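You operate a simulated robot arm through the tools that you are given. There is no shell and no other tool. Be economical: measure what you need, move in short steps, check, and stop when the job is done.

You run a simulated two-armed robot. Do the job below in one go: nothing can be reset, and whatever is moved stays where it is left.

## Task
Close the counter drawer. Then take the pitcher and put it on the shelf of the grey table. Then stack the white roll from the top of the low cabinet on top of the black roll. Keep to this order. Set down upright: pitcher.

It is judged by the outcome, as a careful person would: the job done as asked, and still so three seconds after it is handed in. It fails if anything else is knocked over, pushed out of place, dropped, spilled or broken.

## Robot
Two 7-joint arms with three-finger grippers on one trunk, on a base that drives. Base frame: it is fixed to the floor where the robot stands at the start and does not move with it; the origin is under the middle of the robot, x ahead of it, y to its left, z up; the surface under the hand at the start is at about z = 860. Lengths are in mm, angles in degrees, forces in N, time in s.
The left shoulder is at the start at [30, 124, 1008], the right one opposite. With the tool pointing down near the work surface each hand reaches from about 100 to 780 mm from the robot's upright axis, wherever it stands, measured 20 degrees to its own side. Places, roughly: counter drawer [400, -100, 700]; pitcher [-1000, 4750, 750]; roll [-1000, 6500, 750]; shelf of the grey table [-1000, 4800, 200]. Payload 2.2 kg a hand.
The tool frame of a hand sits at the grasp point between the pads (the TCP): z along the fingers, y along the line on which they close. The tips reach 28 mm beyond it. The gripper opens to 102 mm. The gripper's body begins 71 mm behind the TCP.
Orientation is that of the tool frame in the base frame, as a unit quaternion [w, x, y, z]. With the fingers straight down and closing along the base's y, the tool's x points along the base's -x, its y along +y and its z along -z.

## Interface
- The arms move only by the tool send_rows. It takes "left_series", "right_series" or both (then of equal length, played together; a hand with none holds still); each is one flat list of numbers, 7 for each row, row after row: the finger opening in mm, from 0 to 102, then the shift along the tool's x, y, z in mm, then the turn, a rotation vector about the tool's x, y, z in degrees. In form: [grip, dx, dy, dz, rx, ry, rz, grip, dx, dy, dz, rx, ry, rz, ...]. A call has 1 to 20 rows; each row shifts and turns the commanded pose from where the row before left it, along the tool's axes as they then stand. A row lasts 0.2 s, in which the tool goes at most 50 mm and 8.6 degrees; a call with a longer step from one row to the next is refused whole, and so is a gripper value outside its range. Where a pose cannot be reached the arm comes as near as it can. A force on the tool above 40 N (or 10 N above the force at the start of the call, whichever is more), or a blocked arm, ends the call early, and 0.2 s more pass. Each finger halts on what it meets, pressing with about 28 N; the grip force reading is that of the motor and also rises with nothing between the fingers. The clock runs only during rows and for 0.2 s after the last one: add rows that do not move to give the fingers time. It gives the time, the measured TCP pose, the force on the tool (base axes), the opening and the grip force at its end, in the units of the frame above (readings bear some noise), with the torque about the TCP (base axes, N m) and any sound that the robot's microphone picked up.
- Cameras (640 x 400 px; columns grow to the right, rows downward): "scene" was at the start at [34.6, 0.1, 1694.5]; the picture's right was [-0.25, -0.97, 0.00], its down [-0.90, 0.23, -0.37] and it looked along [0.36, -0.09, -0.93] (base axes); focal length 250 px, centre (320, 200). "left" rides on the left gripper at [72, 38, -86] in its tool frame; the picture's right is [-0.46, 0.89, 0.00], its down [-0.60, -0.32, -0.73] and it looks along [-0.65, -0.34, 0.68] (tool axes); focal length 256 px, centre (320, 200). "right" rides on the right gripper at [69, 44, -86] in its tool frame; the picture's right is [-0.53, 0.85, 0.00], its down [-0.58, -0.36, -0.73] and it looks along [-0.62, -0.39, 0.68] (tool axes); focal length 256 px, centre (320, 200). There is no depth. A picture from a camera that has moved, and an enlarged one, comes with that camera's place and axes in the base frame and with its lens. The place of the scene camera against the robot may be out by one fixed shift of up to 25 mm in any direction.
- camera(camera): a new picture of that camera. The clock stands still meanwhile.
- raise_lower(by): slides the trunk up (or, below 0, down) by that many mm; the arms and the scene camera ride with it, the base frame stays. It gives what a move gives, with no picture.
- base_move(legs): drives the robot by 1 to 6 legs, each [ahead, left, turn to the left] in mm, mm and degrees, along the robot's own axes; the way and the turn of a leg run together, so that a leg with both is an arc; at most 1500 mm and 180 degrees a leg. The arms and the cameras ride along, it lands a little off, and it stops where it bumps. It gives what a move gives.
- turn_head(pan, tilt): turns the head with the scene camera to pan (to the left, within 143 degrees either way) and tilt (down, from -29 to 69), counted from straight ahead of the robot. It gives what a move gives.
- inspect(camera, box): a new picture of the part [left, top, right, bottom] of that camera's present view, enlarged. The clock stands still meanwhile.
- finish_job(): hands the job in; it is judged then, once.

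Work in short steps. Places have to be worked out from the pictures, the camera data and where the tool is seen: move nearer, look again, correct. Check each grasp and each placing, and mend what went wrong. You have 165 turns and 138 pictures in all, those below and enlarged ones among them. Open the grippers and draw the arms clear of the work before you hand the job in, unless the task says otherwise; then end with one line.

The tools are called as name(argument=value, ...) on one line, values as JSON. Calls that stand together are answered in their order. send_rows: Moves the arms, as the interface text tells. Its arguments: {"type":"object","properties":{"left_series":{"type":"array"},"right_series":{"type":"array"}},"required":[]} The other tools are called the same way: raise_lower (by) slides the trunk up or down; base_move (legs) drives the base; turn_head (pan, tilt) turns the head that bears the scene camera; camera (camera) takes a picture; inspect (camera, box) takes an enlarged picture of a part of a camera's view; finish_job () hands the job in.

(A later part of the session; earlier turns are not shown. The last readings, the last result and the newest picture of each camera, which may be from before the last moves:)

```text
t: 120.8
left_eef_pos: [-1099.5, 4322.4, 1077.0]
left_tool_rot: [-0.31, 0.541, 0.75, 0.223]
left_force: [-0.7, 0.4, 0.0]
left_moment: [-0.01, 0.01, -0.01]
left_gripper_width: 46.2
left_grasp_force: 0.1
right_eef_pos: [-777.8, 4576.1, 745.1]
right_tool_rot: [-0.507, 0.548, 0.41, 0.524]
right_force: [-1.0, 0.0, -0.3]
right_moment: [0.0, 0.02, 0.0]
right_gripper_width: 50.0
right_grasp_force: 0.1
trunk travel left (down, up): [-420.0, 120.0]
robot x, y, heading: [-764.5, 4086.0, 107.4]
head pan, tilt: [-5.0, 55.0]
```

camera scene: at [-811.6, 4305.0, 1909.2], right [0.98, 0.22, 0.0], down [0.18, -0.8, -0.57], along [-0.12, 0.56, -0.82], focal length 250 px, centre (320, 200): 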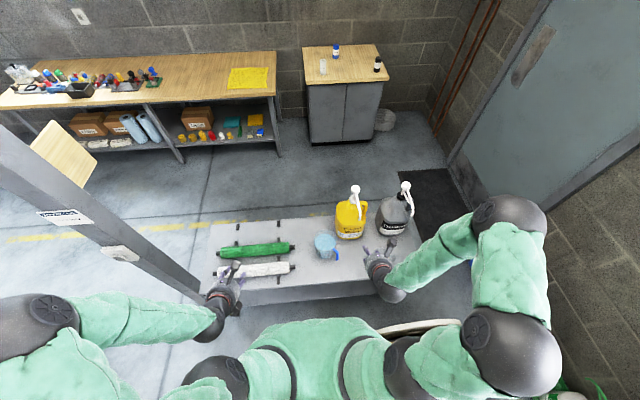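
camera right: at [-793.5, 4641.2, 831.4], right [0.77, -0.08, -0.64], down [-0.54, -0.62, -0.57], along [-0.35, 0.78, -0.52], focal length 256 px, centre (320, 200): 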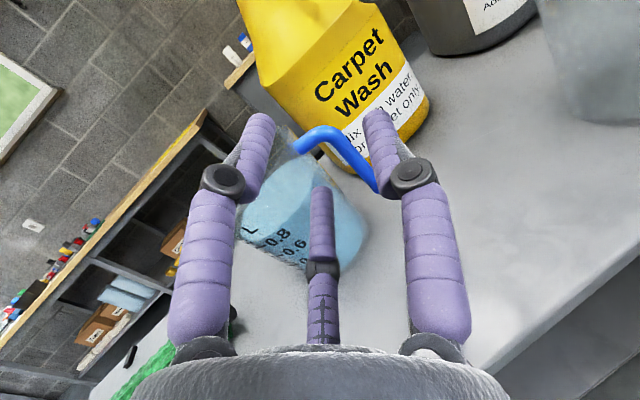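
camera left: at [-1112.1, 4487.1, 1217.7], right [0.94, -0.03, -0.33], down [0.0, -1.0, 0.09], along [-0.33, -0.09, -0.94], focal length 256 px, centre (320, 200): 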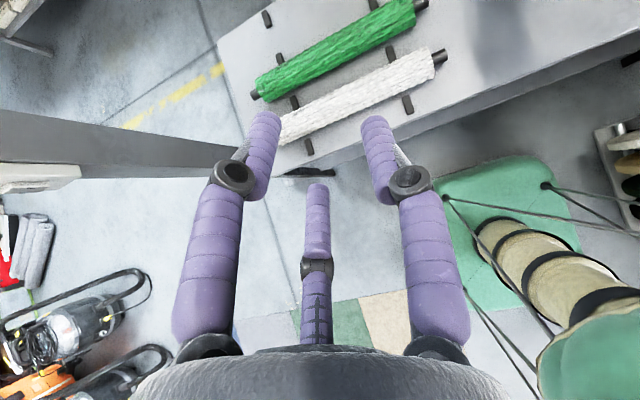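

I extend the hand toward the handle at z≈703, stopping about 75 mm short.

send_rows(right_series=[50, -11, -15.7, 30.2, 0, 0, 0, 50, -11, -15.7, 30.2, 0, 0, 0, 50, -11, -15.7, 30.2, 0, 0, 0, 50, -11, -15.7, 30.2, 0, 0, 0, 50, -11, -15.7, 30.2, 0, 0, 0, 50, -11, -15.7, 30.2, 0, 0, 0, 50, 0, 0, 0, 0, 0, 0])

camera(camera="right")

inspect(camera="scene", box=[280, 150, 400, 240])

```text
t: 122.4
left_eef_pos: [-1100.4, 4323.1, 1076.0]
left_tool_rot: [-0.31, 0.542, 0.749, 0.224]
left_force: [0.7, -0.1, -0.7]
left_moment: [-0.02, 0.0, -0.02]
left_gripper_width: 46.2
left_grasp_force: 0.0
right_eef_pos: [-811.4, 4737.3, 794.6]
right_tool_rot: [-0.507, 0.549, 0.409, 0.524]
right_force: [0.1, -0.2, 0.4]
right_moment: [0.02, 0.02, -0.01]
right_gripper_width: 49.6
right_grasp_force: 0.0
right hand out of reach, approached as far as the arm can: row 1, 2, 3, 4, 5, 6
trunk travel left (down, up): [-420.0, 120.0]
robot x, y, heading: [-760.1, 4090.0, 107.4]
head pan, tilt: [-5.0, 55.0]
```

```text
40 pictures are left
camera right: at [-773.9, 4640.5, 852.2], right [0.77, -0.08, -0.64], down [-0.54, -0.62, -0.57], along [-0.35, 0.78, -0.52], focal length 256 px, centre (320, 200)
```

right: 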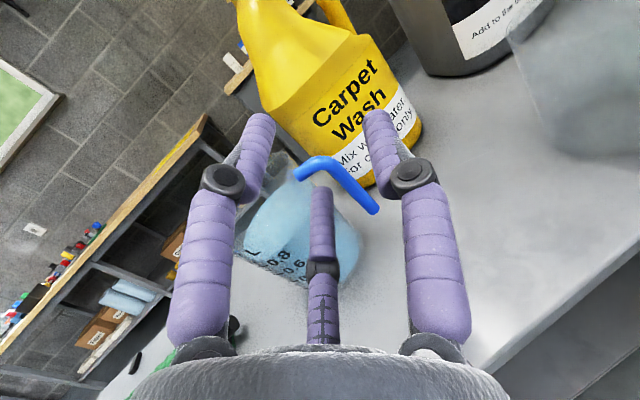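

```text
4.44 times, centred on (340, 195) of scene
camera zoom: at [-761.5, 4144.3, 1879.2], right [0.98, 0.21, 0.0], down [0.17, -0.8, -0.57], along [-0.12, 0.56, -0.82], focal length 1110 px, centre (231, 222)
```

zoom: 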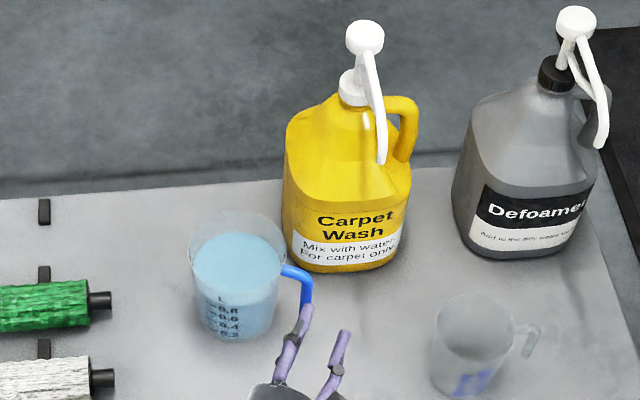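

The wrist limits block a level hook this low. New plan, two-handed with both hands pitched 45° as already reached: the right hand pinches the handle bar while the left hand, which is now rolled the right way, pinches the left wall, so the load is shared and balanced. I retreat the right hand and restore its 45° pose, then move the base closer.

send_rows(right_series=[50, 15, 0, -40, 0, 0, 0, 50, 30, 0, -35, 0, 0, 0, 50, 30, 0, -30, 0, 0, 0, 50, 0, 0, 0, 0, 0, -6, 50, 0, 0, 0, 6.65, 0, 0, 50, 0, 0, 0, 6.65, 0, 0, 50, 0, 0, 0, 6.65, 0, 0, 50, 0, 0, 0, 6.65, 0, 0, 50, 0, 0, 0, 0, -8.2, 0, 50, 0, 0, 0, 0, -8.2, 0, 50, 0, 0, 0, 0, -8.2, 0, 50, 0, 0, 0, 0, -8.2, 0, 50, 0, 0, 0, 0, -8.2, 0, 50, 0, 0, 0, 0, -8.2, 0])

raise_lower(by=30)

base_move(legs=[[170, -20, 0]])

camera(camera="scene")

```text
t: 125.4
left_eef_pos: [-1100.5, 4323.0, 1077.2]
left_tool_rot: [-0.31, 0.541, 0.749, 0.224]
left_force: [-0.5, 0.4, 0.4]
left_moment: [-0.01, 0.0, -0.02]
left_gripper_width: 45.9
left_grasp_force: 0.0
right_eef_pos: [-820.5, 4627.1, 865.5]
right_tool_rot: [-0.303, 0.547, 0.747, 0.226]
right_force: [0.5, 0.2, -0.7]
right_moment: [0.03, 0.02, -0.01]
right_gripper_width: 50.1
right_grasp_force: 0.0
trunk travel left (down, up): [-420.0, 120.0]
robot x, y, heading: [-766.4, 4088.0, 107.3]
head pan, tilt: [-5.0, 55.0]
```

```text
t: 126.1
left_eef_pos: [-1100.6, 4322.1, 1105.8]
left_tool_rot: [-0.31, 0.541, 0.749, 0.224]
left_force: [-0.5, -0.3, 0.3]
left_moment: [-0.02, -0.03, -0.01]
left_gripper_width: 46.2
left_grasp_force: 0.1
right_eef_pos: [-821.1, 4627.9, 894.5]
right_tool_rot: [-0.306, 0.546, 0.746, 0.228]
right_force: [0.0, 0.0, 0.5]
right_moment: [0.0, -0.01, -0.03]
right_gripper_width: 49.9
right_grasp_force: 0.0
trunk travel left (down, up): [-450.0, 90.0]
robot x, y, heading: [-761.9, 4090.5, 107.5]
head pan, tilt: [-5.0, 55.0]
```

```text
t: 127.5
left_eef_pos: [-1130.7, 4484.4, 1105.4]
left_tool_rot: [-0.309, 0.54, 0.75, 0.223]
left_force: [0.3, 0.0, 0.4]
left_moment: [0.0, 0.03, 0.0]
left_gripper_width: 46.0
left_grasp_force: 0.1
right_eef_pos: [-853.9, 4790.3, 894.4]
right_tool_rot: [-0.305, 0.545, 0.748, 0.226]
right_force: [0.4, -0.6, -0.4]
right_moment: [-0.03, -0.02, 0.0]
right_gripper_width: 49.7
right_grasp_force: 0.1
trunk travel left (down, up): [-450.0, 90.0]
robot x, y, heading: [-796.9, 4250.6, 107.6]
head pan, tilt: [-5.0, 55.0]
```

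```text
38 pictures are left
camera scene: at [-791.8, 4308.1, 1909.2], right [0.98, 0.22, 0.0], down [0.18, -0.8, -0.57], along [-0.12, 0.56, -0.82], focal length 250 px, centre (320, 200)
```

scene: 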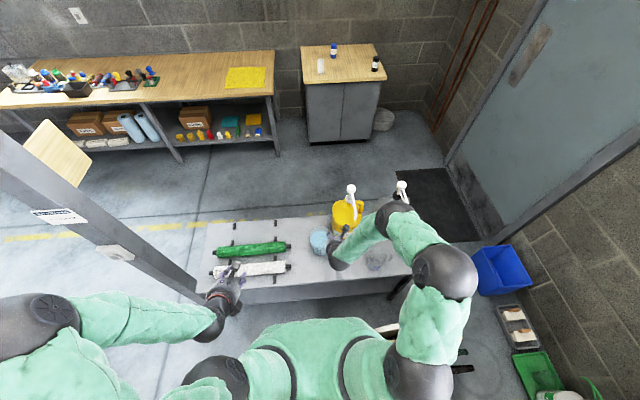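

I yaw the right hand to line up with the handle and lower it to the entry point, then look.

send_rows(right_series=[56, 0, 0, 0, -4.7, 0, 4.7, 56, 0, 0, 0, -4.7, 0, 4.7, 56, 0, 0, 0, -4.7, 0, 4.7, 56, 0, 0, 0, -4.6, 0, 4.7, 56, -26, 3.2, 22.6, 0, 0, 0, 56, -26, 3.2, 22.6, 0, 0, 0, 56, -26, 3.2, 22.6, 0, 0, 0, 56, -26, 3.2, 22.6, 0, 0, 0, 56, 0, 0, 0, 0, 0, 0])

camera(camera="right")

```text
t: 129.6
left_eef_pos: [-1131.3, 4482.7, 1107.1]
left_tool_rot: [-0.309, 0.54, 0.75, 0.224]
left_force: [-0.8, 0.6, -0.4]
left_moment: [0.02, 0.02, -0.02]
left_gripper_width: 45.9
left_grasp_force: 0.0
right_eef_pos: [-838.9, 4776.4, 758.0]
right_tool_rot: [-0.245, 0.701, 0.602, 0.293]
right_force: [0.4, -0.4, 0.6]
right_moment: [0.01, 0.02, 0.02]
right_gripper_width: 56.0
right_grasp_force: 0.3
trunk travel left (down, up): [-450.0, 90.0]
robot x, y, heading: [-796.9, 4250.3, 107.4]
head pan, tilt: [-5.0, 55.0]
```

```text
37 pictures are left
camera right: at [-798.3, 4759.3, 867.5], right [0.78, -0.51, -0.37], down [-0.5, -0.86, 0.11], along [-0.37, 0.1, -0.92], focal length 256 px, centre (320, 200)
```

right: 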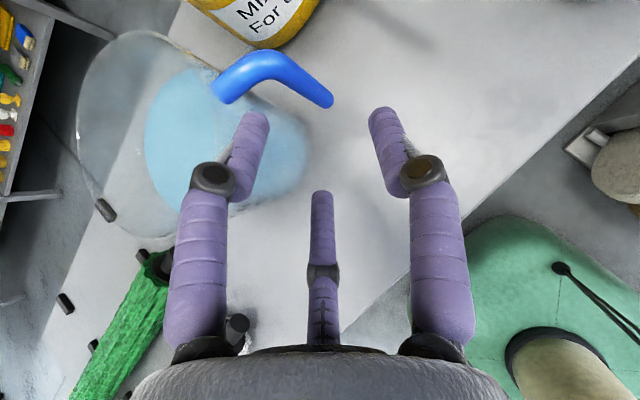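

The bar is confirmed at (-831, 4847). I go in along the finger axis so the bar passes between the digit pair and the single digit.

send_rows(right_series=[56, 0, -5.5, 10, 0, 0, 0, 56, 0, 0, 15, 0, 0, 0, 56, 0, 0, 15, 0, 0, 0, 56, 0, 0, 15, 0, 0, 0, 56, 0, 0, 15, 0, 0, 0, 56, 0, 0, 12, 0, 0, 0, 56, 0, 0, 12, 0, 0, 0])

camera(camera="right")

```text
t: 131.2
left_eef_pos: [-1130.9, 4483.9, 1106.0]
left_tool_rot: [-0.31, 0.54, 0.75, 0.223]
left_force: [-1.1, -0.8, -0.8]
left_moment: [0.0, -0.04, -0.02]
left_gripper_width: 45.9
left_grasp_force: 0.1
right_eef_pos: [-834.9, 4846.0, 689.5]
right_tool_rot: [-0.246, 0.701, 0.601, 0.293]
right_force: [-0.8, -1.4, 0.2]
right_moment: [0.05, 0.04, 0.01]
right_gripper_width: 56.2
right_grasp_force: 0.0
trunk travel left (down, up): [-450.0, 90.0]
robot x, y, heading: [-795.6, 4252.6, 107.4]
head pan, tilt: [-5.0, 55.0]
```

```text
36 pictures are left
camera right: at [-793.5, 4827.3, 800.4], right [0.78, -0.5, -0.37], down [-0.5, -0.86, 0.11], along [-0.37, 0.1, -0.92], focal length 256 px, centre (320, 200)
```

right: 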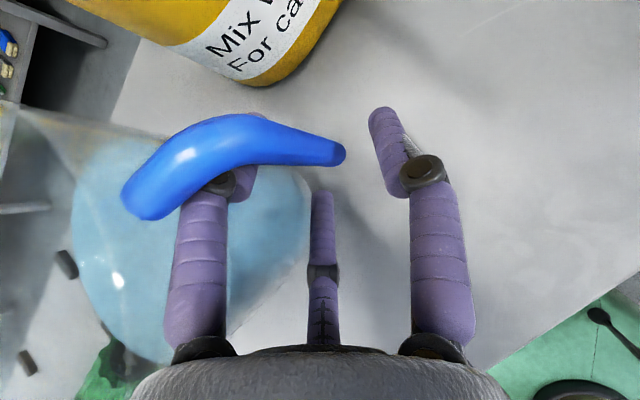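

The upper digit sits under the handle's arm and the bar lies between the digits. I close on the bar.

send_rows(right_series=[45, 0, 0, 0, 0, 0, 0, 35, 0, 0, 0, 0, 0, 0, 25, 0, 0, 0, 0, 0, 0, 15, 0, 0, 0, 0, 0, 0, 5, 0, 0, 0, 0, 0, 0, 0, 0, 0, 0, 0, 0, 0, 0, 0, 0, 0, 0, 0, 0, 0])

camera(camera="right")

```text
refused: series must hold 7 numbers for each row
```

```text
35 pictures are left
camera right: at [-793.5, 4827.3, 800.4], right [0.78, -0.5, -0.37], down [-0.5, -0.86, 0.11], along [-0.37, 0.1, -0.92], focal length 256 px, centre (320, 200)
```

right: 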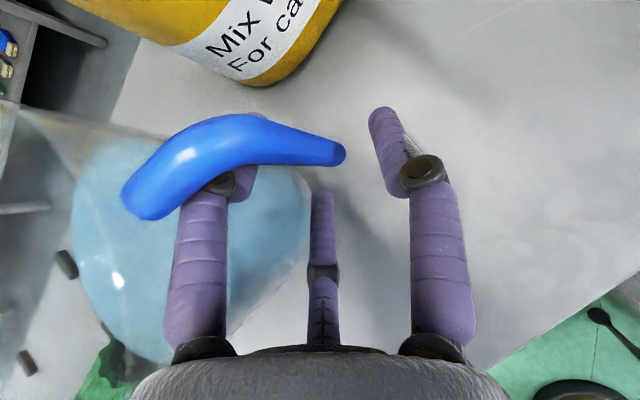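

The row list was malformed, so I send the closing again.

send_rows(right_series=[45, 0, 0, 0, 0, 0, 0, 35, 0, 0, 0, 0, 0, 0, 25, 0, 0, 0, 0, 0, 0, 15, 0, 0, 0, 0, 0, 0, 5, 0, 0, 0, 0, 0, 0, 0, 0, 0, 0, 0, 0, 0, 0, 0, 0, 0, 0, 0, 0, 0, 0, 0, 0, 0, 0, 0])

camera(camera="right")

```text
t: 132.9
left_eef_pos: [-1131.2, 4483.8, 1106.5]
left_tool_rot: [-0.31, 0.54, 0.75, 0.223]
left_force: [-0.6, -0.1, 0.1]
left_moment: [-0.02, 0.01, 0.03]
left_gripper_width: 46.2
left_grasp_force: 0.0
right_eef_pos: [-834.0, 4844.0, 689.6]
right_tool_rot: [-0.246, 0.701, 0.602, 0.293]
right_force: [3.1, 1.0, 0.9]
right_moment: [0.05, -0.63, -0.1]
right_gripper_width: 20.0
right_grasp_force: 27.3
trunk travel left (down, up): [-450.0, 90.0]
robot x, y, heading: [-793.2, 4251.4, 107.5]
head pan, tilt: [-5.0, 55.0]
```

```text
34 pictures are left
camera right: at [-793.4, 4826.6, 800.3], right [0.78, -0.51, -0.37], down [-0.5, -0.86, 0.11], along [-0.37, 0.1, -0.92], focal length 256 px, centre (320, 200)
```

right: 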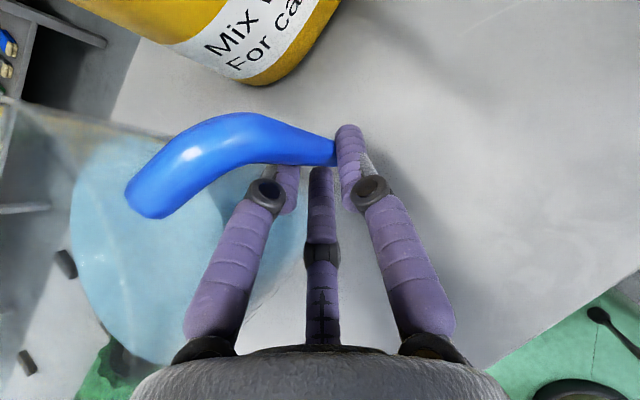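

The bar is held at 20 mm with 27 N. I test-lift about 10 mm with this hand to see how it carries.

send_rows(right_series=[0, 1.7, 0, -1.7, 0, 0, 0, 0, 1.7, 0, -1.7, 0, 0, 0, 0, 1.7, 0, -1.7, 0, 0, 0, 0, 1.7, 0, -1.7, 0, 0, 0, 0, 0, 0, 0, 0, 0, 0])

camera(camera="right")

```text
t: 134.2
left_eef_pos: [-1131.0, 4484.4, 1106.8]
left_tool_rot: [-0.31, 0.54, 0.75, 0.223]
left_force: [0.4, -0.5, 0.9]
left_moment: [0.02, 0.01, -0.03]
left_gripper_width: 45.9
left_grasp_force: 0.1
right_eef_pos: [-834.9, 4844.6, 700.8]
right_tool_rot: [-0.245, 0.702, 0.602, 0.293]
right_force: [-0.7, 0.5, -10.0]
right_moment: [-0.15, -0.7, 0.01]
right_gripper_width: 19.9
right_grasp_force: 28.2
trunk travel left (down, up): [-450.0, 90.0]
robot x, y, heading: [-792.6, 4252.9, 107.6]
head pan, tilt: [-5.0, 55.0]
```

```text
33 pictures are left
camera right: at [-794.9, 4826.3, 809.5], right [0.78, -0.51, -0.37], down [-0.5, -0.86, 0.11], along [-0.37, 0.1, -0.92], focal length 256 px, centre (320, 200)
```

right: 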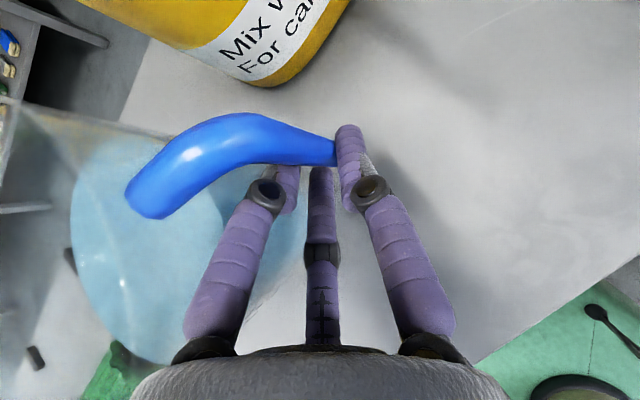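

It carries the full 10 N and the handle hasn't moved in the grip, so this hold works with one hand. I lift 50 mm more via the trunk and check again.

raise_lower(by=50)

camera(camera="right")

```text
t: 135.1
left_eef_pos: [-1132.1, 4484.2, 1155.8]
left_tool_rot: [-0.31, 0.54, 0.75, 0.224]
left_force: [0.0, 0.6, -0.2]
left_moment: [-0.01, -0.03, -0.02]
left_gripper_width: 46.0
left_grasp_force: 0.0
right_eef_pos: [-835.2, 4844.2, 748.6]
right_tool_rot: [-0.246, 0.701, 0.602, 0.292]
right_force: [-0.6, 0.0, -9.4]
right_moment: [-0.17, -0.77, -0.01]
right_gripper_width: 20.1
right_grasp_force: 27.9
trunk travel left (down, up): [-500.0, 40.0]
robot x, y, heading: [-790.7, 4249.9, 107.6]
head pan, tilt: [-5.0, 55.0]
```

```text
32 pictures are left
camera right: at [-794.9, 4826.3, 859.2], right [0.78, -0.51, -0.37], down [-0.5, -0.86, 0.11], along [-0.37, 0.1, -0.92], focal length 256 px, centre (320, 200)
```

right: 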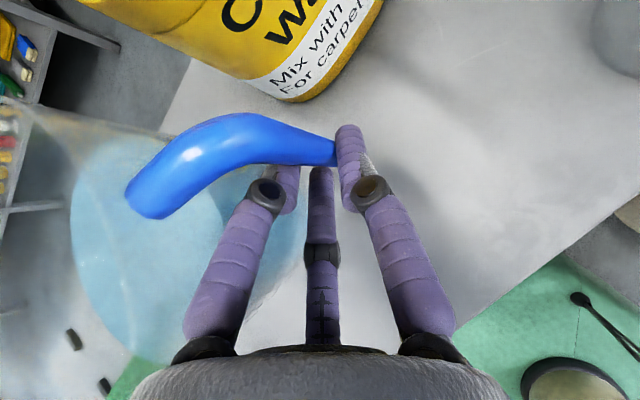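

The hold is steady. I back the base 320 mm so the pitcher clears the table, then look at the shelf.

base_move(legs=[[-320, 0, 0]])

camera(camera="scene")

```text
t: 137.2
left_eef_pos: [-1034.5, 4174.5, 1155.6]
left_tool_rot: [-0.31, 0.539, 0.751, 0.223]
left_force: [-0.1, 1.2, 0.1]
left_moment: [0.01, -0.03, 0.01]
left_gripper_width: 46.2
left_grasp_force: 0.1
right_eef_pos: [-739.4, 4536.0, 750.7]
right_tool_rot: [-0.246, 0.701, 0.602, 0.292]
right_force: [0.2, -0.5, -9.1]
right_moment: [-0.15, -0.75, 0.01]
right_gripper_width: 20.0
right_grasp_force: 27.7
trunk travel left (down, up): [-500.0, 40.0]
robot x, y, heading: [-695.0, 3941.8, 107.5]
head pan, tilt: [-5.0, 55.0]
```

```text
31 pictures are left
camera scene: at [-694.0, 3998.1, 1959.2], right [0.98, 0.22, 0.0], down [0.18, -0.8, -0.57], along [-0.12, 0.56, -0.82], focal length 250 px, centre (320, 200)
```

scene: 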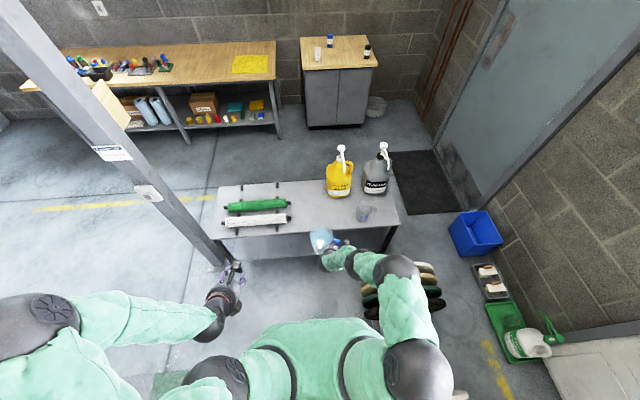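

The pitcher hangs clear in front of the table. I shift left 100 mm so the right elbow stays away from the disc racks, then lower the trunk 350 mm and look at the shelf.

base_move(legs=[[0, 100, 0]])

raise_lower(by=-350)

turn_head(pan=5, tilt=48)

camera(camera="scene")

```text
t: 138.4
left_eef_pos: [-1129.3, 4145.1, 1156.3]
left_tool_rot: [-0.309, 0.54, 0.75, 0.223]
left_force: [0.7, -0.3, -0.4]
left_moment: [0.01, -0.03, -0.01]
left_gripper_width: 46.0
left_grasp_force: 0.0
right_eef_pos: [-833.5, 4505.2, 750.1]
right_tool_rot: [-0.246, 0.701, 0.602, 0.292]
right_force: [0.3, -0.6, -10.1]
right_moment: [-0.15, -0.74, 0.0]
right_gripper_width: 20.0
right_grasp_force: 28.4
trunk travel left (down, up): [-500.0, 40.0]
robot x, y, heading: [-791.5, 3911.2, 107.1]
head pan, tilt: [-5.0, 55.0]
```

```text
t: 141.8
left_eef_pos: [-1130.4, 4144.6, 806.1]
left_tool_rot: [-0.31, 0.54, 0.749, 0.224]
left_force: [-0.3, -0.5, 0.9]
left_moment: [0.02, 0.06, 0.0]
left_gripper_width: 46.2
left_grasp_force: 0.1
right_eef_pos: [-834.0, 4505.6, 399.8]
right_tool_rot: [-0.245, 0.702, 0.601, 0.292]
right_force: [-0.9, 0.0, -9.5]
right_moment: [-0.15, -0.73, -0.02]
right_gripper_width: 20.1
right_grasp_force: 28.6
trunk travel left (down, up): [-150.0, 390.0]
robot x, y, heading: [-790.4, 3910.7, 107.6]
head pan, tilt: [-5.0, 55.0]
```

```text
t: 142.5
left_eef_pos: [-1130.2, 4145.8, 805.7]
left_tool_rot: [-0.31, 0.541, 0.75, 0.224]
left_force: [-0.7, 0.1, -0.3]
left_moment: [-0.01, -0.01, 0.0]
left_gripper_width: 45.8
left_grasp_force: 0.1
right_eef_pos: [-832.8, 4504.9, 399.8]
right_tool_rot: [-0.244, 0.703, 0.601, 0.292]
right_force: [0.1, 0.1, -9.9]
right_moment: [-0.13, -0.75, 0.04]
right_gripper_width: 19.9
right_grasp_force: 28.2
trunk travel left (down, up): [-150.0, 390.0]
robot x, y, heading: [-792.7, 3915.7, 107.7]
head pan, tilt: [5.0, 48.0]
```

```text
30 pictures are left
camera scene: at [-804.7, 3970.6, 1618.4], right [0.92, 0.38, 0.0], down [0.28, -0.69, -0.67], along [-0.25, 0.62, -0.74], focal length 250 px, centre (320, 200)
```

scene: 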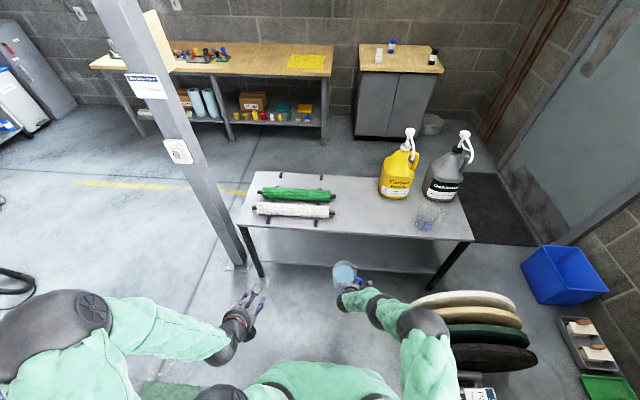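

I enlarge the table's lower part to judge shelf height and clearance.

inspect(camera="scene", box=[230, 190, 480, 340])

```text
2.56 times, centred on (355, 265) of scene
camera zoom: at [-804.7, 3970.6, 1618.4], right [0.92, 0.38, 0.0], down [0.28, -0.69, -0.67], along [-0.25, 0.62, -0.74], focal length 640 px, centre (230, 34)
```

zoom: 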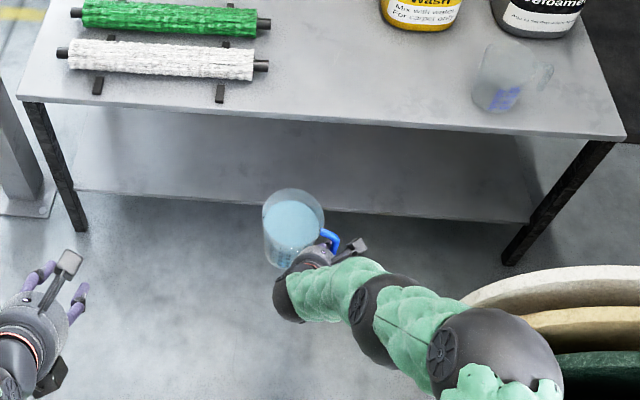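

I judge the shelf at z≈180 to 220, its front edge about 30 mm behind the table's. The pitcher's base is at about z=308 now. I lower 40 mm and drive forward 150 mm, then check alignment.

raise_lower(by=-40)

base_move(legs=[[150, 0, 0]])

inspect(camera="scene", box=[230, 220, 480, 370])

camera(camera="right")

```text
t: 143.3
left_eef_pos: [-1130.3, 4144.0, 766.0]
left_tool_rot: [-0.309, 0.541, 0.75, 0.223]
left_force: [0.1, 0.4, 0.7]
left_moment: [0.01, -0.02, 0.0]
left_gripper_width: 46.0
left_grasp_force: 0.0
right_eef_pos: [-833.1, 4505.3, 359.6]
right_tool_rot: [-0.246, 0.702, 0.601, 0.293]
right_force: [-0.3, 0.1, -9.0]
right_moment: [-0.17, -0.73, -0.04]
right_gripper_width: 20.0
right_grasp_force: 28.0
trunk travel left (down, up): [-110.0, 430.0]
robot x, y, heading: [-793.0, 3912.3, 107.2]
head pan, tilt: [5.0, 48.0]
```

```text
t: 144.7
left_eef_pos: [-1173.0, 4286.4, 765.4]
left_tool_rot: [-0.309, 0.541, 0.75, 0.222]
left_force: [0.6, 0.3, 0.5]
left_moment: [-0.03, 0.0, 0.0]
left_gripper_width: 45.7
left_grasp_force: 0.0
right_eef_pos: [-877.3, 4645.0, 358.6]
right_tool_rot: [-0.246, 0.701, 0.603, 0.291]
right_force: [-0.4, 0.4, -10.6]
right_moment: [-0.16, -0.73, -0.03]
right_gripper_width: 19.9
right_grasp_force: 28.4
trunk travel left (down, up): [-110.0, 430.0]
robot x, y, heading: [-833.3, 4055.1, 107.4]
head pan, tilt: [5.0, 48.0]
```

```text
2.56 times, centred on (355, 295) of scene
camera zoom: at [-849.1, 4111.7, 1578.3], right [0.92, 0.38, 0.0], down [0.28, -0.69, -0.67], along [-0.25, 0.62, -0.74], focal length 640 px, centre (230, -43)
```

zoom: 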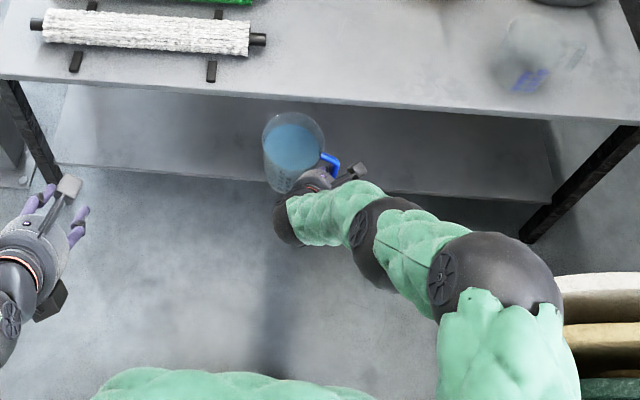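

```text
27 pictures are left
camera right: at [-836.6, 4627.4, 469.2], right [0.78, -0.51, -0.37], down [-0.51, -0.86, 0.11], along [-0.37, 0.1, -0.92], focal length 256 px, centre (320, 200)
```

right: 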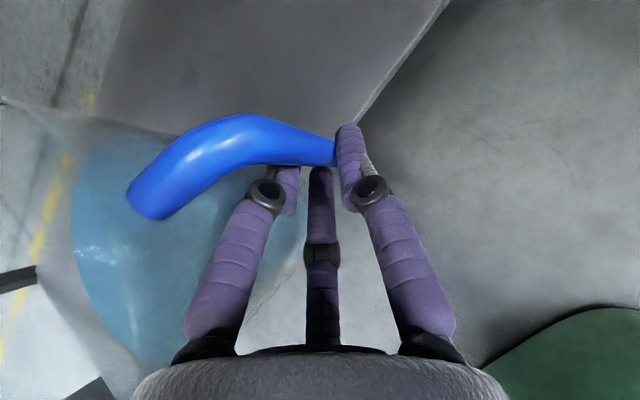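

The shelf's front edge runs near (-842, 4710), so the pitcher's axis is just at the edge with about 45 mm of clearance below. I drive forward another 110 mm.

base_move(legs=[[110, 0, 0]])

inspect(camera="scene", box=[230, 220, 480, 370])

```text
t: 145.9
left_eef_pos: [-1205.5, 4386.2, 766.8]
left_tool_rot: [-0.309, 0.541, 0.75, 0.223]
left_force: [0.6, -0.4, 0.0]
left_moment: [-0.01, 0.01, 0.03]
left_gripper_width: 46.0
left_grasp_force: 0.1
right_eef_pos: [-910.0, 4746.7, 358.2]
right_tool_rot: [-0.245, 0.702, 0.603, 0.291]
right_force: [0.4, -0.6, -9.6]
right_moment: [-0.15, -0.72, 0.01]
right_gripper_width: 20.0
right_grasp_force: 28.2
trunk travel left (down, up): [-110.0, 430.0]
robot x, y, heading: [-872.5, 4155.3, 107.3]
head pan, tilt: [5.0, 48.0]
```

```text
2.56 times, centred on (355, 295) of scene
camera zoom: at [-881.1, 4213.8, 1578.3], right [0.92, 0.38, 0.0], down [0.28, -0.69, -0.67], along [-0.25, 0.62, -0.74], focal length 640 px, centre (230, -43)
```

zoom: 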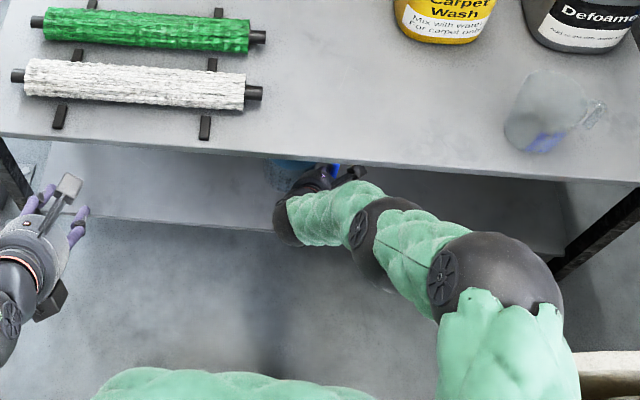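

The pitcher is over the shelf. I lower it 20 mm by trunk, then in 3 mm arm steps, watching the force for touchdown.

raise_lower(by=-20)

send_rows(right_series=[0, -2.1, 0, 2.1, 0, 0, 0, 0, -2.1, 0, 2.1, 0, 0, 0, 0, -2.1, 0, 2.1, 0, 0, 0, 0, -2.1, 0, 2.1, 0, 0, 0, 0, -2.1, 0, 2.1, 0, 0, 0, 0, -2.1, 0, 2.1, 0, 0, 0])

```text
t: 146.6
left_eef_pos: [-1205.5, 4386.0, 745.8]
left_tool_rot: [-0.309, 0.541, 0.75, 0.223]
left_force: [0.1, -0.6, -0.2]
left_moment: [0.0, -0.03, -0.01]
left_gripper_width: 46.3
left_grasp_force: 0.0
right_eef_pos: [-909.6, 4747.5, 338.9]
right_tool_rot: [-0.246, 0.701, 0.602, 0.292]
right_force: [-0.7, 0.3, -9.6]
right_moment: [-0.18, -0.69, -0.01]
right_gripper_width: 19.9
right_grasp_force: 28.2
trunk travel left (down, up): [-90.0, 450.0]
robot x, y, heading: [-868.0, 4152.7, 107.4]
head pan, tilt: [5.0, 48.0]
```

```text
t: 147.9
left_eef_pos: [-1206.1, 4386.1, 746.0]
left_tool_rot: [-0.31, 0.541, 0.749, 0.223]
left_force: [0.4, 0.2, -0.6]
left_moment: [-0.03, 0.03, -0.01]
left_gripper_width: 46.1
left_grasp_force: 0.1
right_eef_pos: [-910.0, 4745.5, 321.4]
right_tool_rot: [-0.246, 0.702, 0.602, 0.291]
right_force: [0.2, 0.2, -10.2]
right_moment: [-0.19, -0.72, -0.01]
right_gripper_width: 20.0
right_grasp_force: 27.7
trunk travel left (down, up): [-90.0, 450.0]
robot x, y, heading: [-869.7, 4150.7, 107.4]
head pan, tilt: [5.0, 48.0]
```

Still free at 321 (base at about 230). I keep lowering in 3 mm steps.

send_rows(right_series=[0, -2.1, 0, 2.1, 0, 0, 0, 0, -2.1, 0, 2.1, 0, 0, 0, 0, -2.1, 0, 2.1, 0, 0, 0, 0, -2.1, 0, 2.1, 0, 0, 0, 0, -2.1, 0, 2.1, 0, 0, 0, 0, -2.1, 0, 2.1, 0, 0, 0, 0, -2.1, 0, 2.1, 0, 0, 0])

```text
t: 149.6
left_eef_pos: [-1206.1, 4385.9, 746.1]
left_tool_rot: [-0.31, 0.54, 0.75, 0.223]
left_force: [-0.2, 0.6, 0.9]
left_moment: [0.01, -0.01, 0.04]
left_gripper_width: 45.9
left_grasp_force: 0.1
right_eef_pos: [-909.5, 4745.2, 299.3]
right_tool_rot: [-0.245, 0.702, 0.602, 0.292]
right_force: [0.7, -0.3, -9.9]
right_moment: [-0.14, -0.71, -0.01]
right_gripper_width: 19.9
right_grasp_force: 28.0
trunk travel left (down, up): [-90.0, 450.0]
robot x, y, heading: [-869.8, 4154.2, 107.2]
head pan, tilt: [5.0, 48.0]
```

Base at about 208 and still free. I continue.

send_rows(right_series=[0, -2.1, 0, 2.1, 0, 0, 0, 0, -2.1, 0, 2.1, 0, 0, 0, 0, -2.1, 0, 2.1, 0, 0, 0, 0, -2.1, 0, 2.1, 0, 0, 0, 0, -2.1, 0, 2.1, 0, 0, 0, 0, -2.1, 0, 2.1, 0, 0, 0, 0, -2.1, 0, 2.1, 0, 0, 0])

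camera(camera="right")

```text
t: 151.2
left_eef_pos: [-1204.7, 4384.9, 747.0]
left_tool_rot: [-0.311, 0.54, 0.749, 0.225]
left_force: [-0.5, -0.6, 0.1]
left_moment: [0.01, 0.0, 0.01]
left_gripper_width: 46.0
left_grasp_force: 0.0
right_eef_pos: [-907.6, 4750.2, 285.9]
right_tool_rot: [-0.248, 0.701, 0.6, 0.295]
right_force: [1.8, -2.5, 16.2]
right_moment: [-0.25, 0.29, 0.1]
right_gripper_width: 19.5
right_grasp_force: 27.4
trunk travel left (down, up): [-90.0, 450.0]
robot x, y, heading: [-865.9, 4151.8, 107.5]
head pan, tilt: [5.0, 48.0]
```

```text
25 pictures are left
camera right: at [-866.9, 4730.7, 394.6], right [0.78, -0.5, -0.38], down [-0.51, -0.86, 0.1], along [-0.37, 0.11, -0.92], focal length 256 px, centre (320, 200)
```

right: 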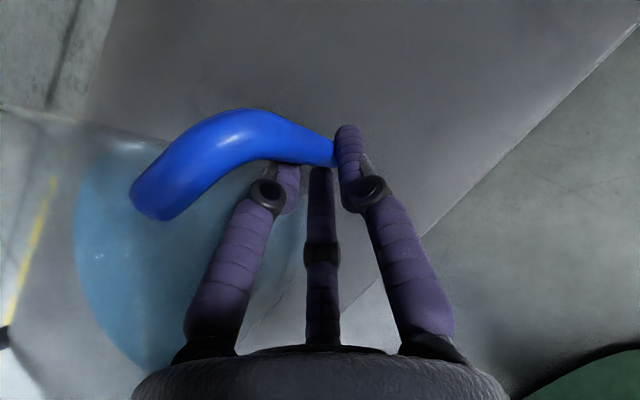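

It touched down: force +16 N at z=286, with the shelf at about 195. I ease up a few mm to take off the pressing force, then open slowly.

send_rows(right_series=[0, 1.8, 0, -1.8, 0, 0, 0, 0, 1.8, 0, -1.8, 0, 0, 0, 0, 0, 0, 0, 0, 0, 0])

```text
t: 151.9
left_eef_pos: [-1205.6, 4386.4, 746.9]
left_tool_rot: [-0.31, 0.541, 0.749, 0.224]
left_force: [0.0, 0.5, 0.0]
left_moment: [-0.01, 0.0, -0.02]
left_gripper_width: 45.9
left_grasp_force: 0.1
right_eef_pos: [-910.1, 4746.4, 285.3]
right_tool_rot: [-0.245, 0.703, 0.601, 0.292]
right_force: [8.3, 1.1, 9.0]
right_moment: [0.2, -0.49, -0.18]
right_gripper_width: 19.3
right_grasp_force: 27.7
trunk travel left (down, up): [-90.0, 450.0]
robot x, y, heading: [-870.7, 4155.4, 107.2]
head pan, tilt: [5.0, 48.0]
```

I ease up a bit more and open gradually to 56 mm.

send_rows(right_series=[0, 1.5, 0, -1.5, 0, 0, 0, 0, 0, 0, 0, 0, 0, 0, 20, 0, 0, 0, 0, 0, 0, 26, 0, 0, 0, 0, 0, 0, 34, 0, 0, 0, 0, 0, 0, 44, 0, 0, 0, 0, 0, 0, 54, 0, 0, 0, 0, 0, 0, 56, 0, 0, 0, 0, 0, 0])

camera(camera="right")

```text
t: 153.8
left_eef_pos: [-1205.9, 4385.7, 746.3]
left_tool_rot: [-0.31, 0.54, 0.75, 0.223]
left_force: [-0.6, -0.4, -0.1]
left_moment: [0.01, -0.02, -0.02]
left_gripper_width: 46.2
left_grasp_force: 0.0
right_eef_pos: [-908.6, 4745.4, 287.0]
right_tool_rot: [-0.245, 0.701, 0.602, 0.292]
right_force: [0.2, -0.7, -1.3]
right_moment: [0.03, -0.04, 0.04]
right_gripper_width: 55.3
right_grasp_force: 0.1
trunk travel left (down, up): [-90.0, 450.0]
robot x, y, heading: [-865.8, 4154.8, 107.2]
head pan, tilt: [5.0, 48.0]
```

```text
24 pictures are left
camera right: at [-867.9, 4728.0, 396.9], right [0.78, -0.51, -0.37], down [-0.5, -0.86, 0.11], along [-0.37, 0.1, -0.92], focal length 256 px, centre (320, 200)
```

right: 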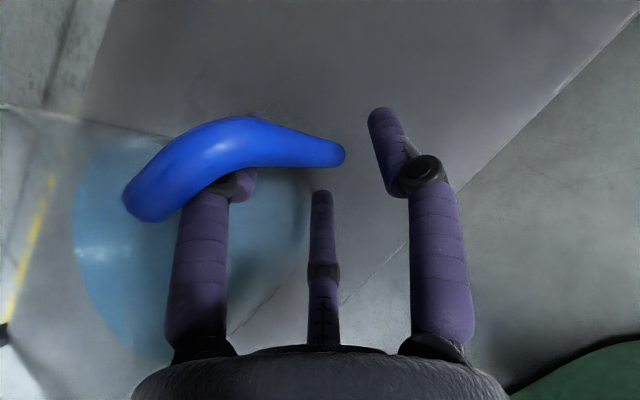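

Released with no load. I withdraw along the entry path, then back the base away and check the pitcher.

send_rows(right_series=[56, 0, 0, -10, 0, 0, 0, 56, 0, 0, -15, 0, 0, 0, 56, 0, 0, -20, 0, 0, 0, 56, 0, 0, -25, 0, 0, 0, 56, 0, 0, -25, 0, 0, 0])

base_move(legs=[[-330, 0, 0]])

inspect(camera="scene", box=[220, 130, 480, 300])

```text
t: 154.9
left_eef_pos: [-1205.4, 4386.3, 746.9]
left_tool_rot: [-0.31, 0.541, 0.749, 0.224]
left_force: [0.2, -0.4, -0.3]
left_moment: [0.0, -0.01, 0.0]
left_gripper_width: 46.1
left_grasp_force: 0.0
right_eef_pos: [-919.6, 4681.2, 356.1]
right_tool_rot: [-0.246, 0.702, 0.601, 0.293]
right_force: [0.0, -0.4, 0.5]
right_moment: [-0.01, 0.0, 0.01]
right_gripper_width: 56.2
right_grasp_force: 0.0
trunk travel left (down, up): [-90.0, 450.0]
robot x, y, heading: [-871.3, 4152.2, 107.6]
head pan, tilt: [5.0, 48.0]
```

```text
t: 157.1
left_eef_pos: [-1107.8, 4078.3, 745.2]
left_tool_rot: [-0.309, 0.543, 0.748, 0.224]
left_force: [-0.3, 0.4, 0.3]
left_moment: [-0.01, 0.03, 0.0]
left_gripper_width: 46.1
left_grasp_force: 0.0
right_eef_pos: [-820.4, 4371.8, 357.0]
right_tool_rot: [-0.244, 0.705, 0.599, 0.293]
right_force: [0.3, -0.3, 0.2]
right_moment: [0.01, 0.01, -0.02]
right_gripper_width: 55.7
right_grasp_force: 0.1
trunk travel left (down, up): [-90.0, 450.0]
robot x, y, heading: [-768.7, 3843.7, 107.3]
head pan, tilt: [5.0, 48.0]
```

```text
2.35 times, centred on (350, 215) of scene
camera zoom: at [-784.2, 3901.6, 1558.5], right [0.93, 0.37, 0.0], down [0.28, -0.69, -0.67], along [-0.25, 0.62, -0.74], focal length 588 px, centre (249, 165)
```

zoom: 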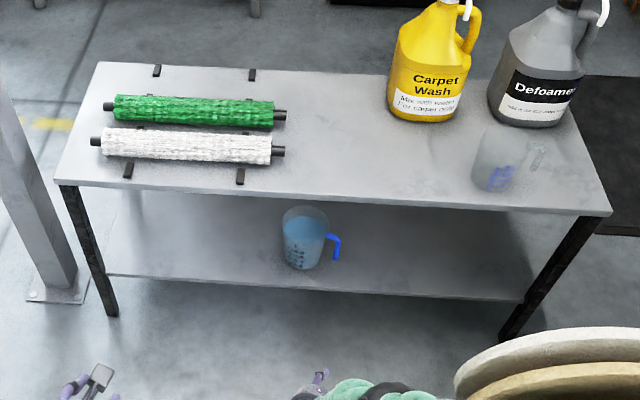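

The pitcher stands upright on the shelf. Now the roll: I raise the trunk and tuck the right arm before driving around the table's left side to the low cabinet.

raise_lower(by=160)

send_rows(right_series=[60, 16, 7.5, -37.6, 0, 0, 0, 80, 16, 7.5, -37.6, 0, 0, 0, 102, 16, 7.5, -37.6, 0, 0, 0, 102, 16, 7.5, -37.6, 0, 0, 0, 102, 16, 7.5, -37.6, 0, 0, 0, 102, 16, 7.5, -37.6, 0, 0, 0, 102, 16, 7.5, -37.6, 0, 0, 0, 102, 16, 7.5, -37.6, 0, 0, 0, 102, 16, 7.5, -37.6, 0, 0, 0, 102, 16, 7.5, -37.6, 0, 0, 0])

turn_head(pan=60, tilt=40)

camera(camera="scene")

```text
t: 158.9
left_eef_pos: [-1106.8, 4080.1, 906.1]
left_tool_rot: [-0.309, 0.543, 0.748, 0.225]
left_force: [-0.1, 0.2, 0.7]
left_moment: [-0.02, 0.0, 0.0]
left_gripper_width: 46.0
left_grasp_force: 0.0
right_eef_pos: [-819.7, 4372.7, 515.4]
right_tool_rot: [-0.244, 0.704, 0.599, 0.293]
right_force: [1.3, -0.2, 0.2]
right_moment: [0.0, 0.0, -0.03]
right_gripper_width: 55.7
right_grasp_force: 0.1
trunk travel left (down, up): [-250.0, 290.0]
robot x, y, heading: [-773.4, 3842.3, 107.2]
head pan, tilt: [5.0, 48.0]
```

```text
t: 161.1
left_eef_pos: [-1108.4, 4078.2, 905.9]
left_tool_rot: [-0.309, 0.544, 0.747, 0.225]
left_force: [0.2, 0.1, -0.5]
left_moment: [0.02, 0.0, 0.01]
left_gripper_width: 46.3
left_grasp_force: 0.1
right_eef_pos: [-775.0, 4211.4, 898.6]
right_tool_rot: [-0.244, 0.705, 0.598, 0.294]
right_force: [-0.7, -0.3, 0.4]
right_moment: [-0.02, 0.02, -0.01]
right_gripper_width: 101.9
right_grasp_force: 0.1
trunk travel left (down, up): [-250.0, 290.0]
robot x, y, heading: [-773.3, 3842.7, 107.1]
head pan, tilt: [5.0, 48.0]
```

```text
t: 162.4
left_eef_pos: [-1107.3, 4079.8, 906.8]
left_tool_rot: [-0.309, 0.543, 0.748, 0.225]
left_force: [0.0, -0.8, -0.6]
left_moment: [-0.01, -0.02, 0.01]
left_gripper_width: 45.6
left_grasp_force: 0.1
right_eef_pos: [-776.8, 4211.5, 900.0]
right_tool_rot: [-0.244, 0.704, 0.599, 0.293]
right_force: [0.3, 0.3, -0.6]
right_moment: [0.03, -0.01, -0.02]
right_gripper_width: 102.0
right_grasp_force: 0.0
trunk travel left (down, up): [-250.0, 290.0]
robot x, y, heading: [-773.5, 3842.7, 106.9]
head pan, tilt: [60.0, 40.0]
```

```text
22 pictures are left
camera scene: at [-837.6, 3848.2, 1729.9], right [0.23, 0.97, 0.0], down [0.63, -0.15, -0.77], along [-0.75, 0.17, -0.64], focal length 250 px, centre (320, 200)
```

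scene: 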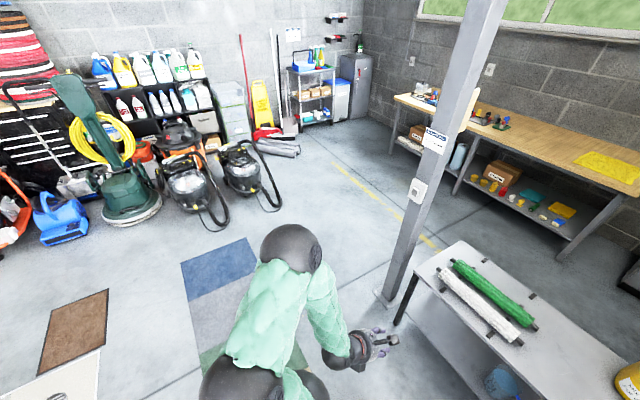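

The way left of the post is free as far as x≈-2800. I turn around so the arms face away from the table, and pass between carpet and post going sideways.

base_move(legs=[[0, 0, 180], [-480, -60, 0], [0, -1400, 0]])

```text
t: 178.8
left_eef_pos: [-1973.5, 3749.4, 906.0]
left_tool_rot: [0.241, 0.718, -0.582, 0.296]
left_force: [0.8, -0.4, 0.5]
left_moment: [0.02, 0.0, 0.0]
left_gripper_width: 46.2
left_grasp_force: 0.0
right_eef_pos: [-2316.5, 3652.2, 899.3]
right_tool_rot: [-0.306, -0.561, 0.735, -0.229]
right_force: [-0.3, -0.6, -0.4]
right_moment: [0.01, -0.01, -0.01]
right_gripper_width: 101.9
right_grasp_force: 0.1
trunk travel left (down, up): [-250.0, 290.0]
robot x, y, heading: [-2281.6, 4020.5, -79.0]
head pan, tilt: [60.0, 40.0]
```

I passed the post; heading is now -79°. I continue up past it and turn to face the cabinet side.

base_move(legs=[[-1211, 216, 0], [0, 0, 180]])

turn_head(pan=-30, tilt=35)

camera(camera="scene")

```text
t: 192.8
left_eef_pos: [-2646.6, 5555.9, 905.5]
left_tool_rot: [-0.306, 0.554, 0.739, 0.229]
left_force: [-0.2, 0.2, 0.5]
left_moment: [0.01, 0.0, -0.01]
left_gripper_width: 45.9
left_grasp_force: 0.0
right_eef_pos: [-2311.8, 5679.3, 898.6]
right_tool_rot: [-0.239, 0.713, 0.588, 0.297]
right_force: [0.0, -0.7, 0.1]
right_moment: [0.05, 0.01, -0.03]
right_gripper_width: 102.0
right_grasp_force: 0.0
trunk travel left (down, up): [-250.0, 290.0]
robot x, y, heading: [-2318.1, 5312.0, 105.4]
head pan, tilt: [60.0, 40.0]
```

```text
t: 194.4
left_eef_pos: [-2646.7, 5554.5, 906.4]
left_tool_rot: [-0.306, 0.554, 0.739, 0.229]
left_force: [0.0, 0.2, -0.5]
left_moment: [0.0, 0.0, 0.0]
left_gripper_width: 45.8
left_grasp_force: 0.0
right_eef_pos: [-2311.7, 5678.5, 898.7]
right_tool_rot: [-0.239, 0.713, 0.589, 0.296]
right_force: [-0.7, -0.1, 0.3]
right_moment: [0.02, -0.01, 0.01]
right_gripper_width: 102.0
right_grasp_force: 0.1
trunk travel left (down, up): [-250.0, 290.0]
robot x, y, heading: [-2321.6, 5308.9, 105.1]
head pan, tilt: [-30.0, 35.0]
```

```text
21 pictures are left
camera scene: at [-2279.9, 5380.8, 1737.4], right [0.97, -0.25, 0.0], down [-0.14, -0.56, -0.82], along [0.21, 0.79, -0.57], focal length 250 px, centre (320, 200)
```

scene: 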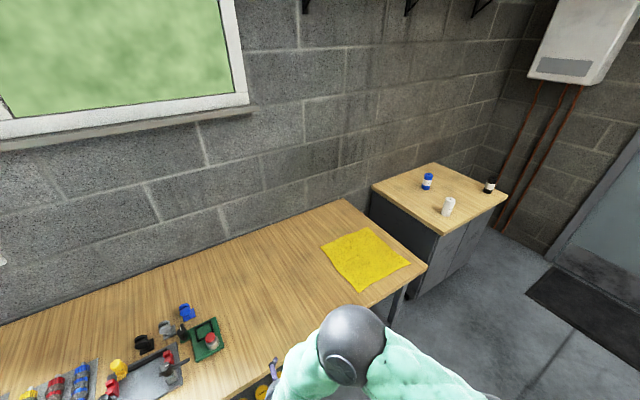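

The cabinet's white item is near (-1172, 6381) and the black one near (-724, 6530), on a top of about z=760. I raise the trunk 100 mm and drive round in front of it.

raise_lower(by=100)

base_move(legs=[[-171, -907, 0], [350, -601, 2]])

turn_head(pan=-5, tilt=50)

camera(camera="scene")

```text
t: 195.8
left_eef_pos: [-2646.9, 5555.8, 1004.9]
left_tool_rot: [-0.305, 0.554, 0.74, 0.229]
left_force: [0.4, -0.5, 0.1]
left_moment: [0.01, -0.05, -0.03]
left_gripper_width: 46.1
left_grasp_force: 0.1
right_eef_pos: [-2311.5, 5679.3, 999.3]
right_tool_rot: [-0.24, 0.713, 0.589, 0.296]
right_force: [-0.7, 0.5, -0.2]
right_moment: [0.02, 0.02, 0.0]
right_gripper_width: 102.0
right_grasp_force: 0.0
trunk travel left (down, up): [-350.0, 190.0]
robot x, y, heading: [-2317.5, 5309.3, 105.0]
head pan, tilt: [-30.0, 35.0]
```

```text
t: 204.0
left_eef_pos: [-1278.5, 6122.0, 1006.8]
left_tool_rot: [-0.311, 0.537, 0.752, 0.222]
left_force: [-0.3, -0.2, -0.3]
left_moment: [0.0, 0.0, -0.02]
left_gripper_width: 46.1
left_grasp_force: 0.0
right_eef_pos: [-948.6, 6259.0, 1000.7]
right_tool_rot: [-0.246, 0.699, 0.605, 0.291]
right_force: [0.3, -0.1, 0.2]
right_moment: [0.0, 0.02, -0.01]
right_gripper_width: 102.0
right_grasp_force: 0.2
trunk travel left (down, up): [-350.0, 190.0]
robot x, y, heading: [-938.1, 5890.7, 107.8]
head pan, tilt: [-30.0, 35.0]
```

```text
t: 204.8
left_eef_pos: [-1278.0, 6121.1, 1006.2]
left_tool_rot: [-0.311, 0.537, 0.752, 0.221]
left_force: [0.0, 0.1, 0.7]
left_moment: [0.04, -0.01, -0.01]
left_gripper_width: 46.0
left_grasp_force: 0.1
right_eef_pos: [-949.9, 6259.3, 999.1]
right_tool_rot: [-0.246, 0.699, 0.605, 0.291]
right_force: [-0.1, 0.2, 0.4]
right_moment: [0.01, 0.0, 0.04]
right_gripper_width: 101.7
right_grasp_force: 0.1
trunk travel left (down, up): [-350.0, 190.0]
robot x, y, heading: [-939.4, 5890.3, 107.8]
head pan, tilt: [-5.0, 50.0]
```

```text
20 pictures are left
camera scene: at [-938.6, 5951.7, 1815.8], right [0.97, 0.22, 0.0], down [0.17, -0.75, -0.64], along [-0.14, 0.63, -0.77], focal length 250 px, centre (320, 200)
```

scene: 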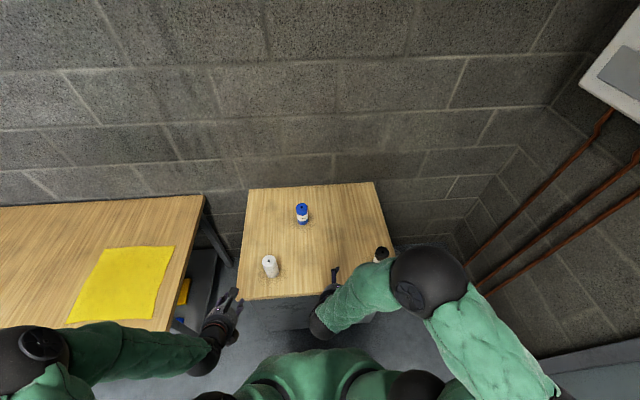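

All three items are in view. I enlarge them.

inspect(camera="scene", box=[240, 180, 400, 300])

```text
3.33 times, centred on (320, 240) of scene
camera zoom: at [-938.6, 5951.7, 1815.8], right [0.97, 0.22, 0.0], down [0.17, -0.75, -0.64], along [-0.14, 0.63, -0.77], focal length 833 px, centre (320, 67)
```

zoom: 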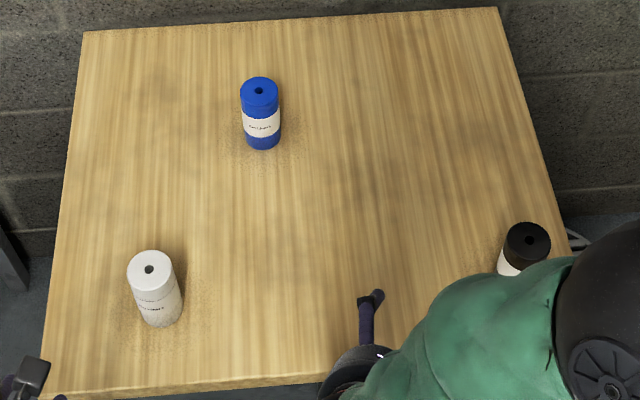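

The rolls are about 52 mm across and 125 mm tall, on a top at z≈806. White is near (-1239, 6337), black near (-820, 6474). I shift the base left 120 mm and turn the right hand to point straight down.

base_move(legs=[[0, 120, 0]])

send_rows(right_series=[102, 0, 0, -25, 0, -7.5, 0, 102, 0, 0, -25, 0, -7.5, 0, 102, 0, 0, -20, 0, -7.5, 0, 102, 0, 0, -20, 0, -7.5, 0, 102, 0, 0, 0, 0, -7.5, 0, 102, 0, 0, 0, 0, -7.5, 0, 102, 0, 0, 0, 0, 0, 0])

```text
t: 206.1
left_eef_pos: [-1391.5, 6084.3, 1004.8]
left_tool_rot: [-0.311, 0.536, 0.753, 0.222]
left_force: [0.0, 0.2, -0.2]
left_moment: [0.04, -0.03, -0.03]
left_gripper_width: 46.1
left_grasp_force: 0.0
right_eef_pos: [-1061.5, 6222.4, 999.2]
right_tool_rot: [-0.246, 0.698, 0.606, 0.291]
right_force: [0.3, -0.9, -1.0]
right_moment: [0.0, -0.02, 0.0]
right_gripper_width: 102.0
right_grasp_force: 0.0
trunk travel left (down, up): [-350.0, 190.0]
robot x, y, heading: [-1048.3, 5855.4, 108.4]
head pan, tilt: [-5.0, 50.0]
```

```text
t: 207.7
left_eef_pos: [-1389.8, 6084.4, 1004.7]
left_tool_rot: [-0.311, 0.536, 0.753, 0.221]
left_force: [0.1, 0.3, 0.7]
left_moment: [-0.01, 0.03, 0.03]
left_gripper_width: 46.1
left_grasp_force: 0.1
right_eef_pos: [-1068.2, 6172.2, 1072.8]
right_tool_rot: [0.004, 0.756, 0.654, 0.001]
right_force: [-0.2, -0.7, 0.1]
right_moment: [0.04, 0.0, 0.01]
right_gripper_width: 102.2
right_grasp_force: 0.0
trunk travel left (down, up): [-350.0, 190.0]
robot x, y, heading: [-1054.3, 5853.2, 108.1]
head pan, tilt: [-5.0, 50.0]
```

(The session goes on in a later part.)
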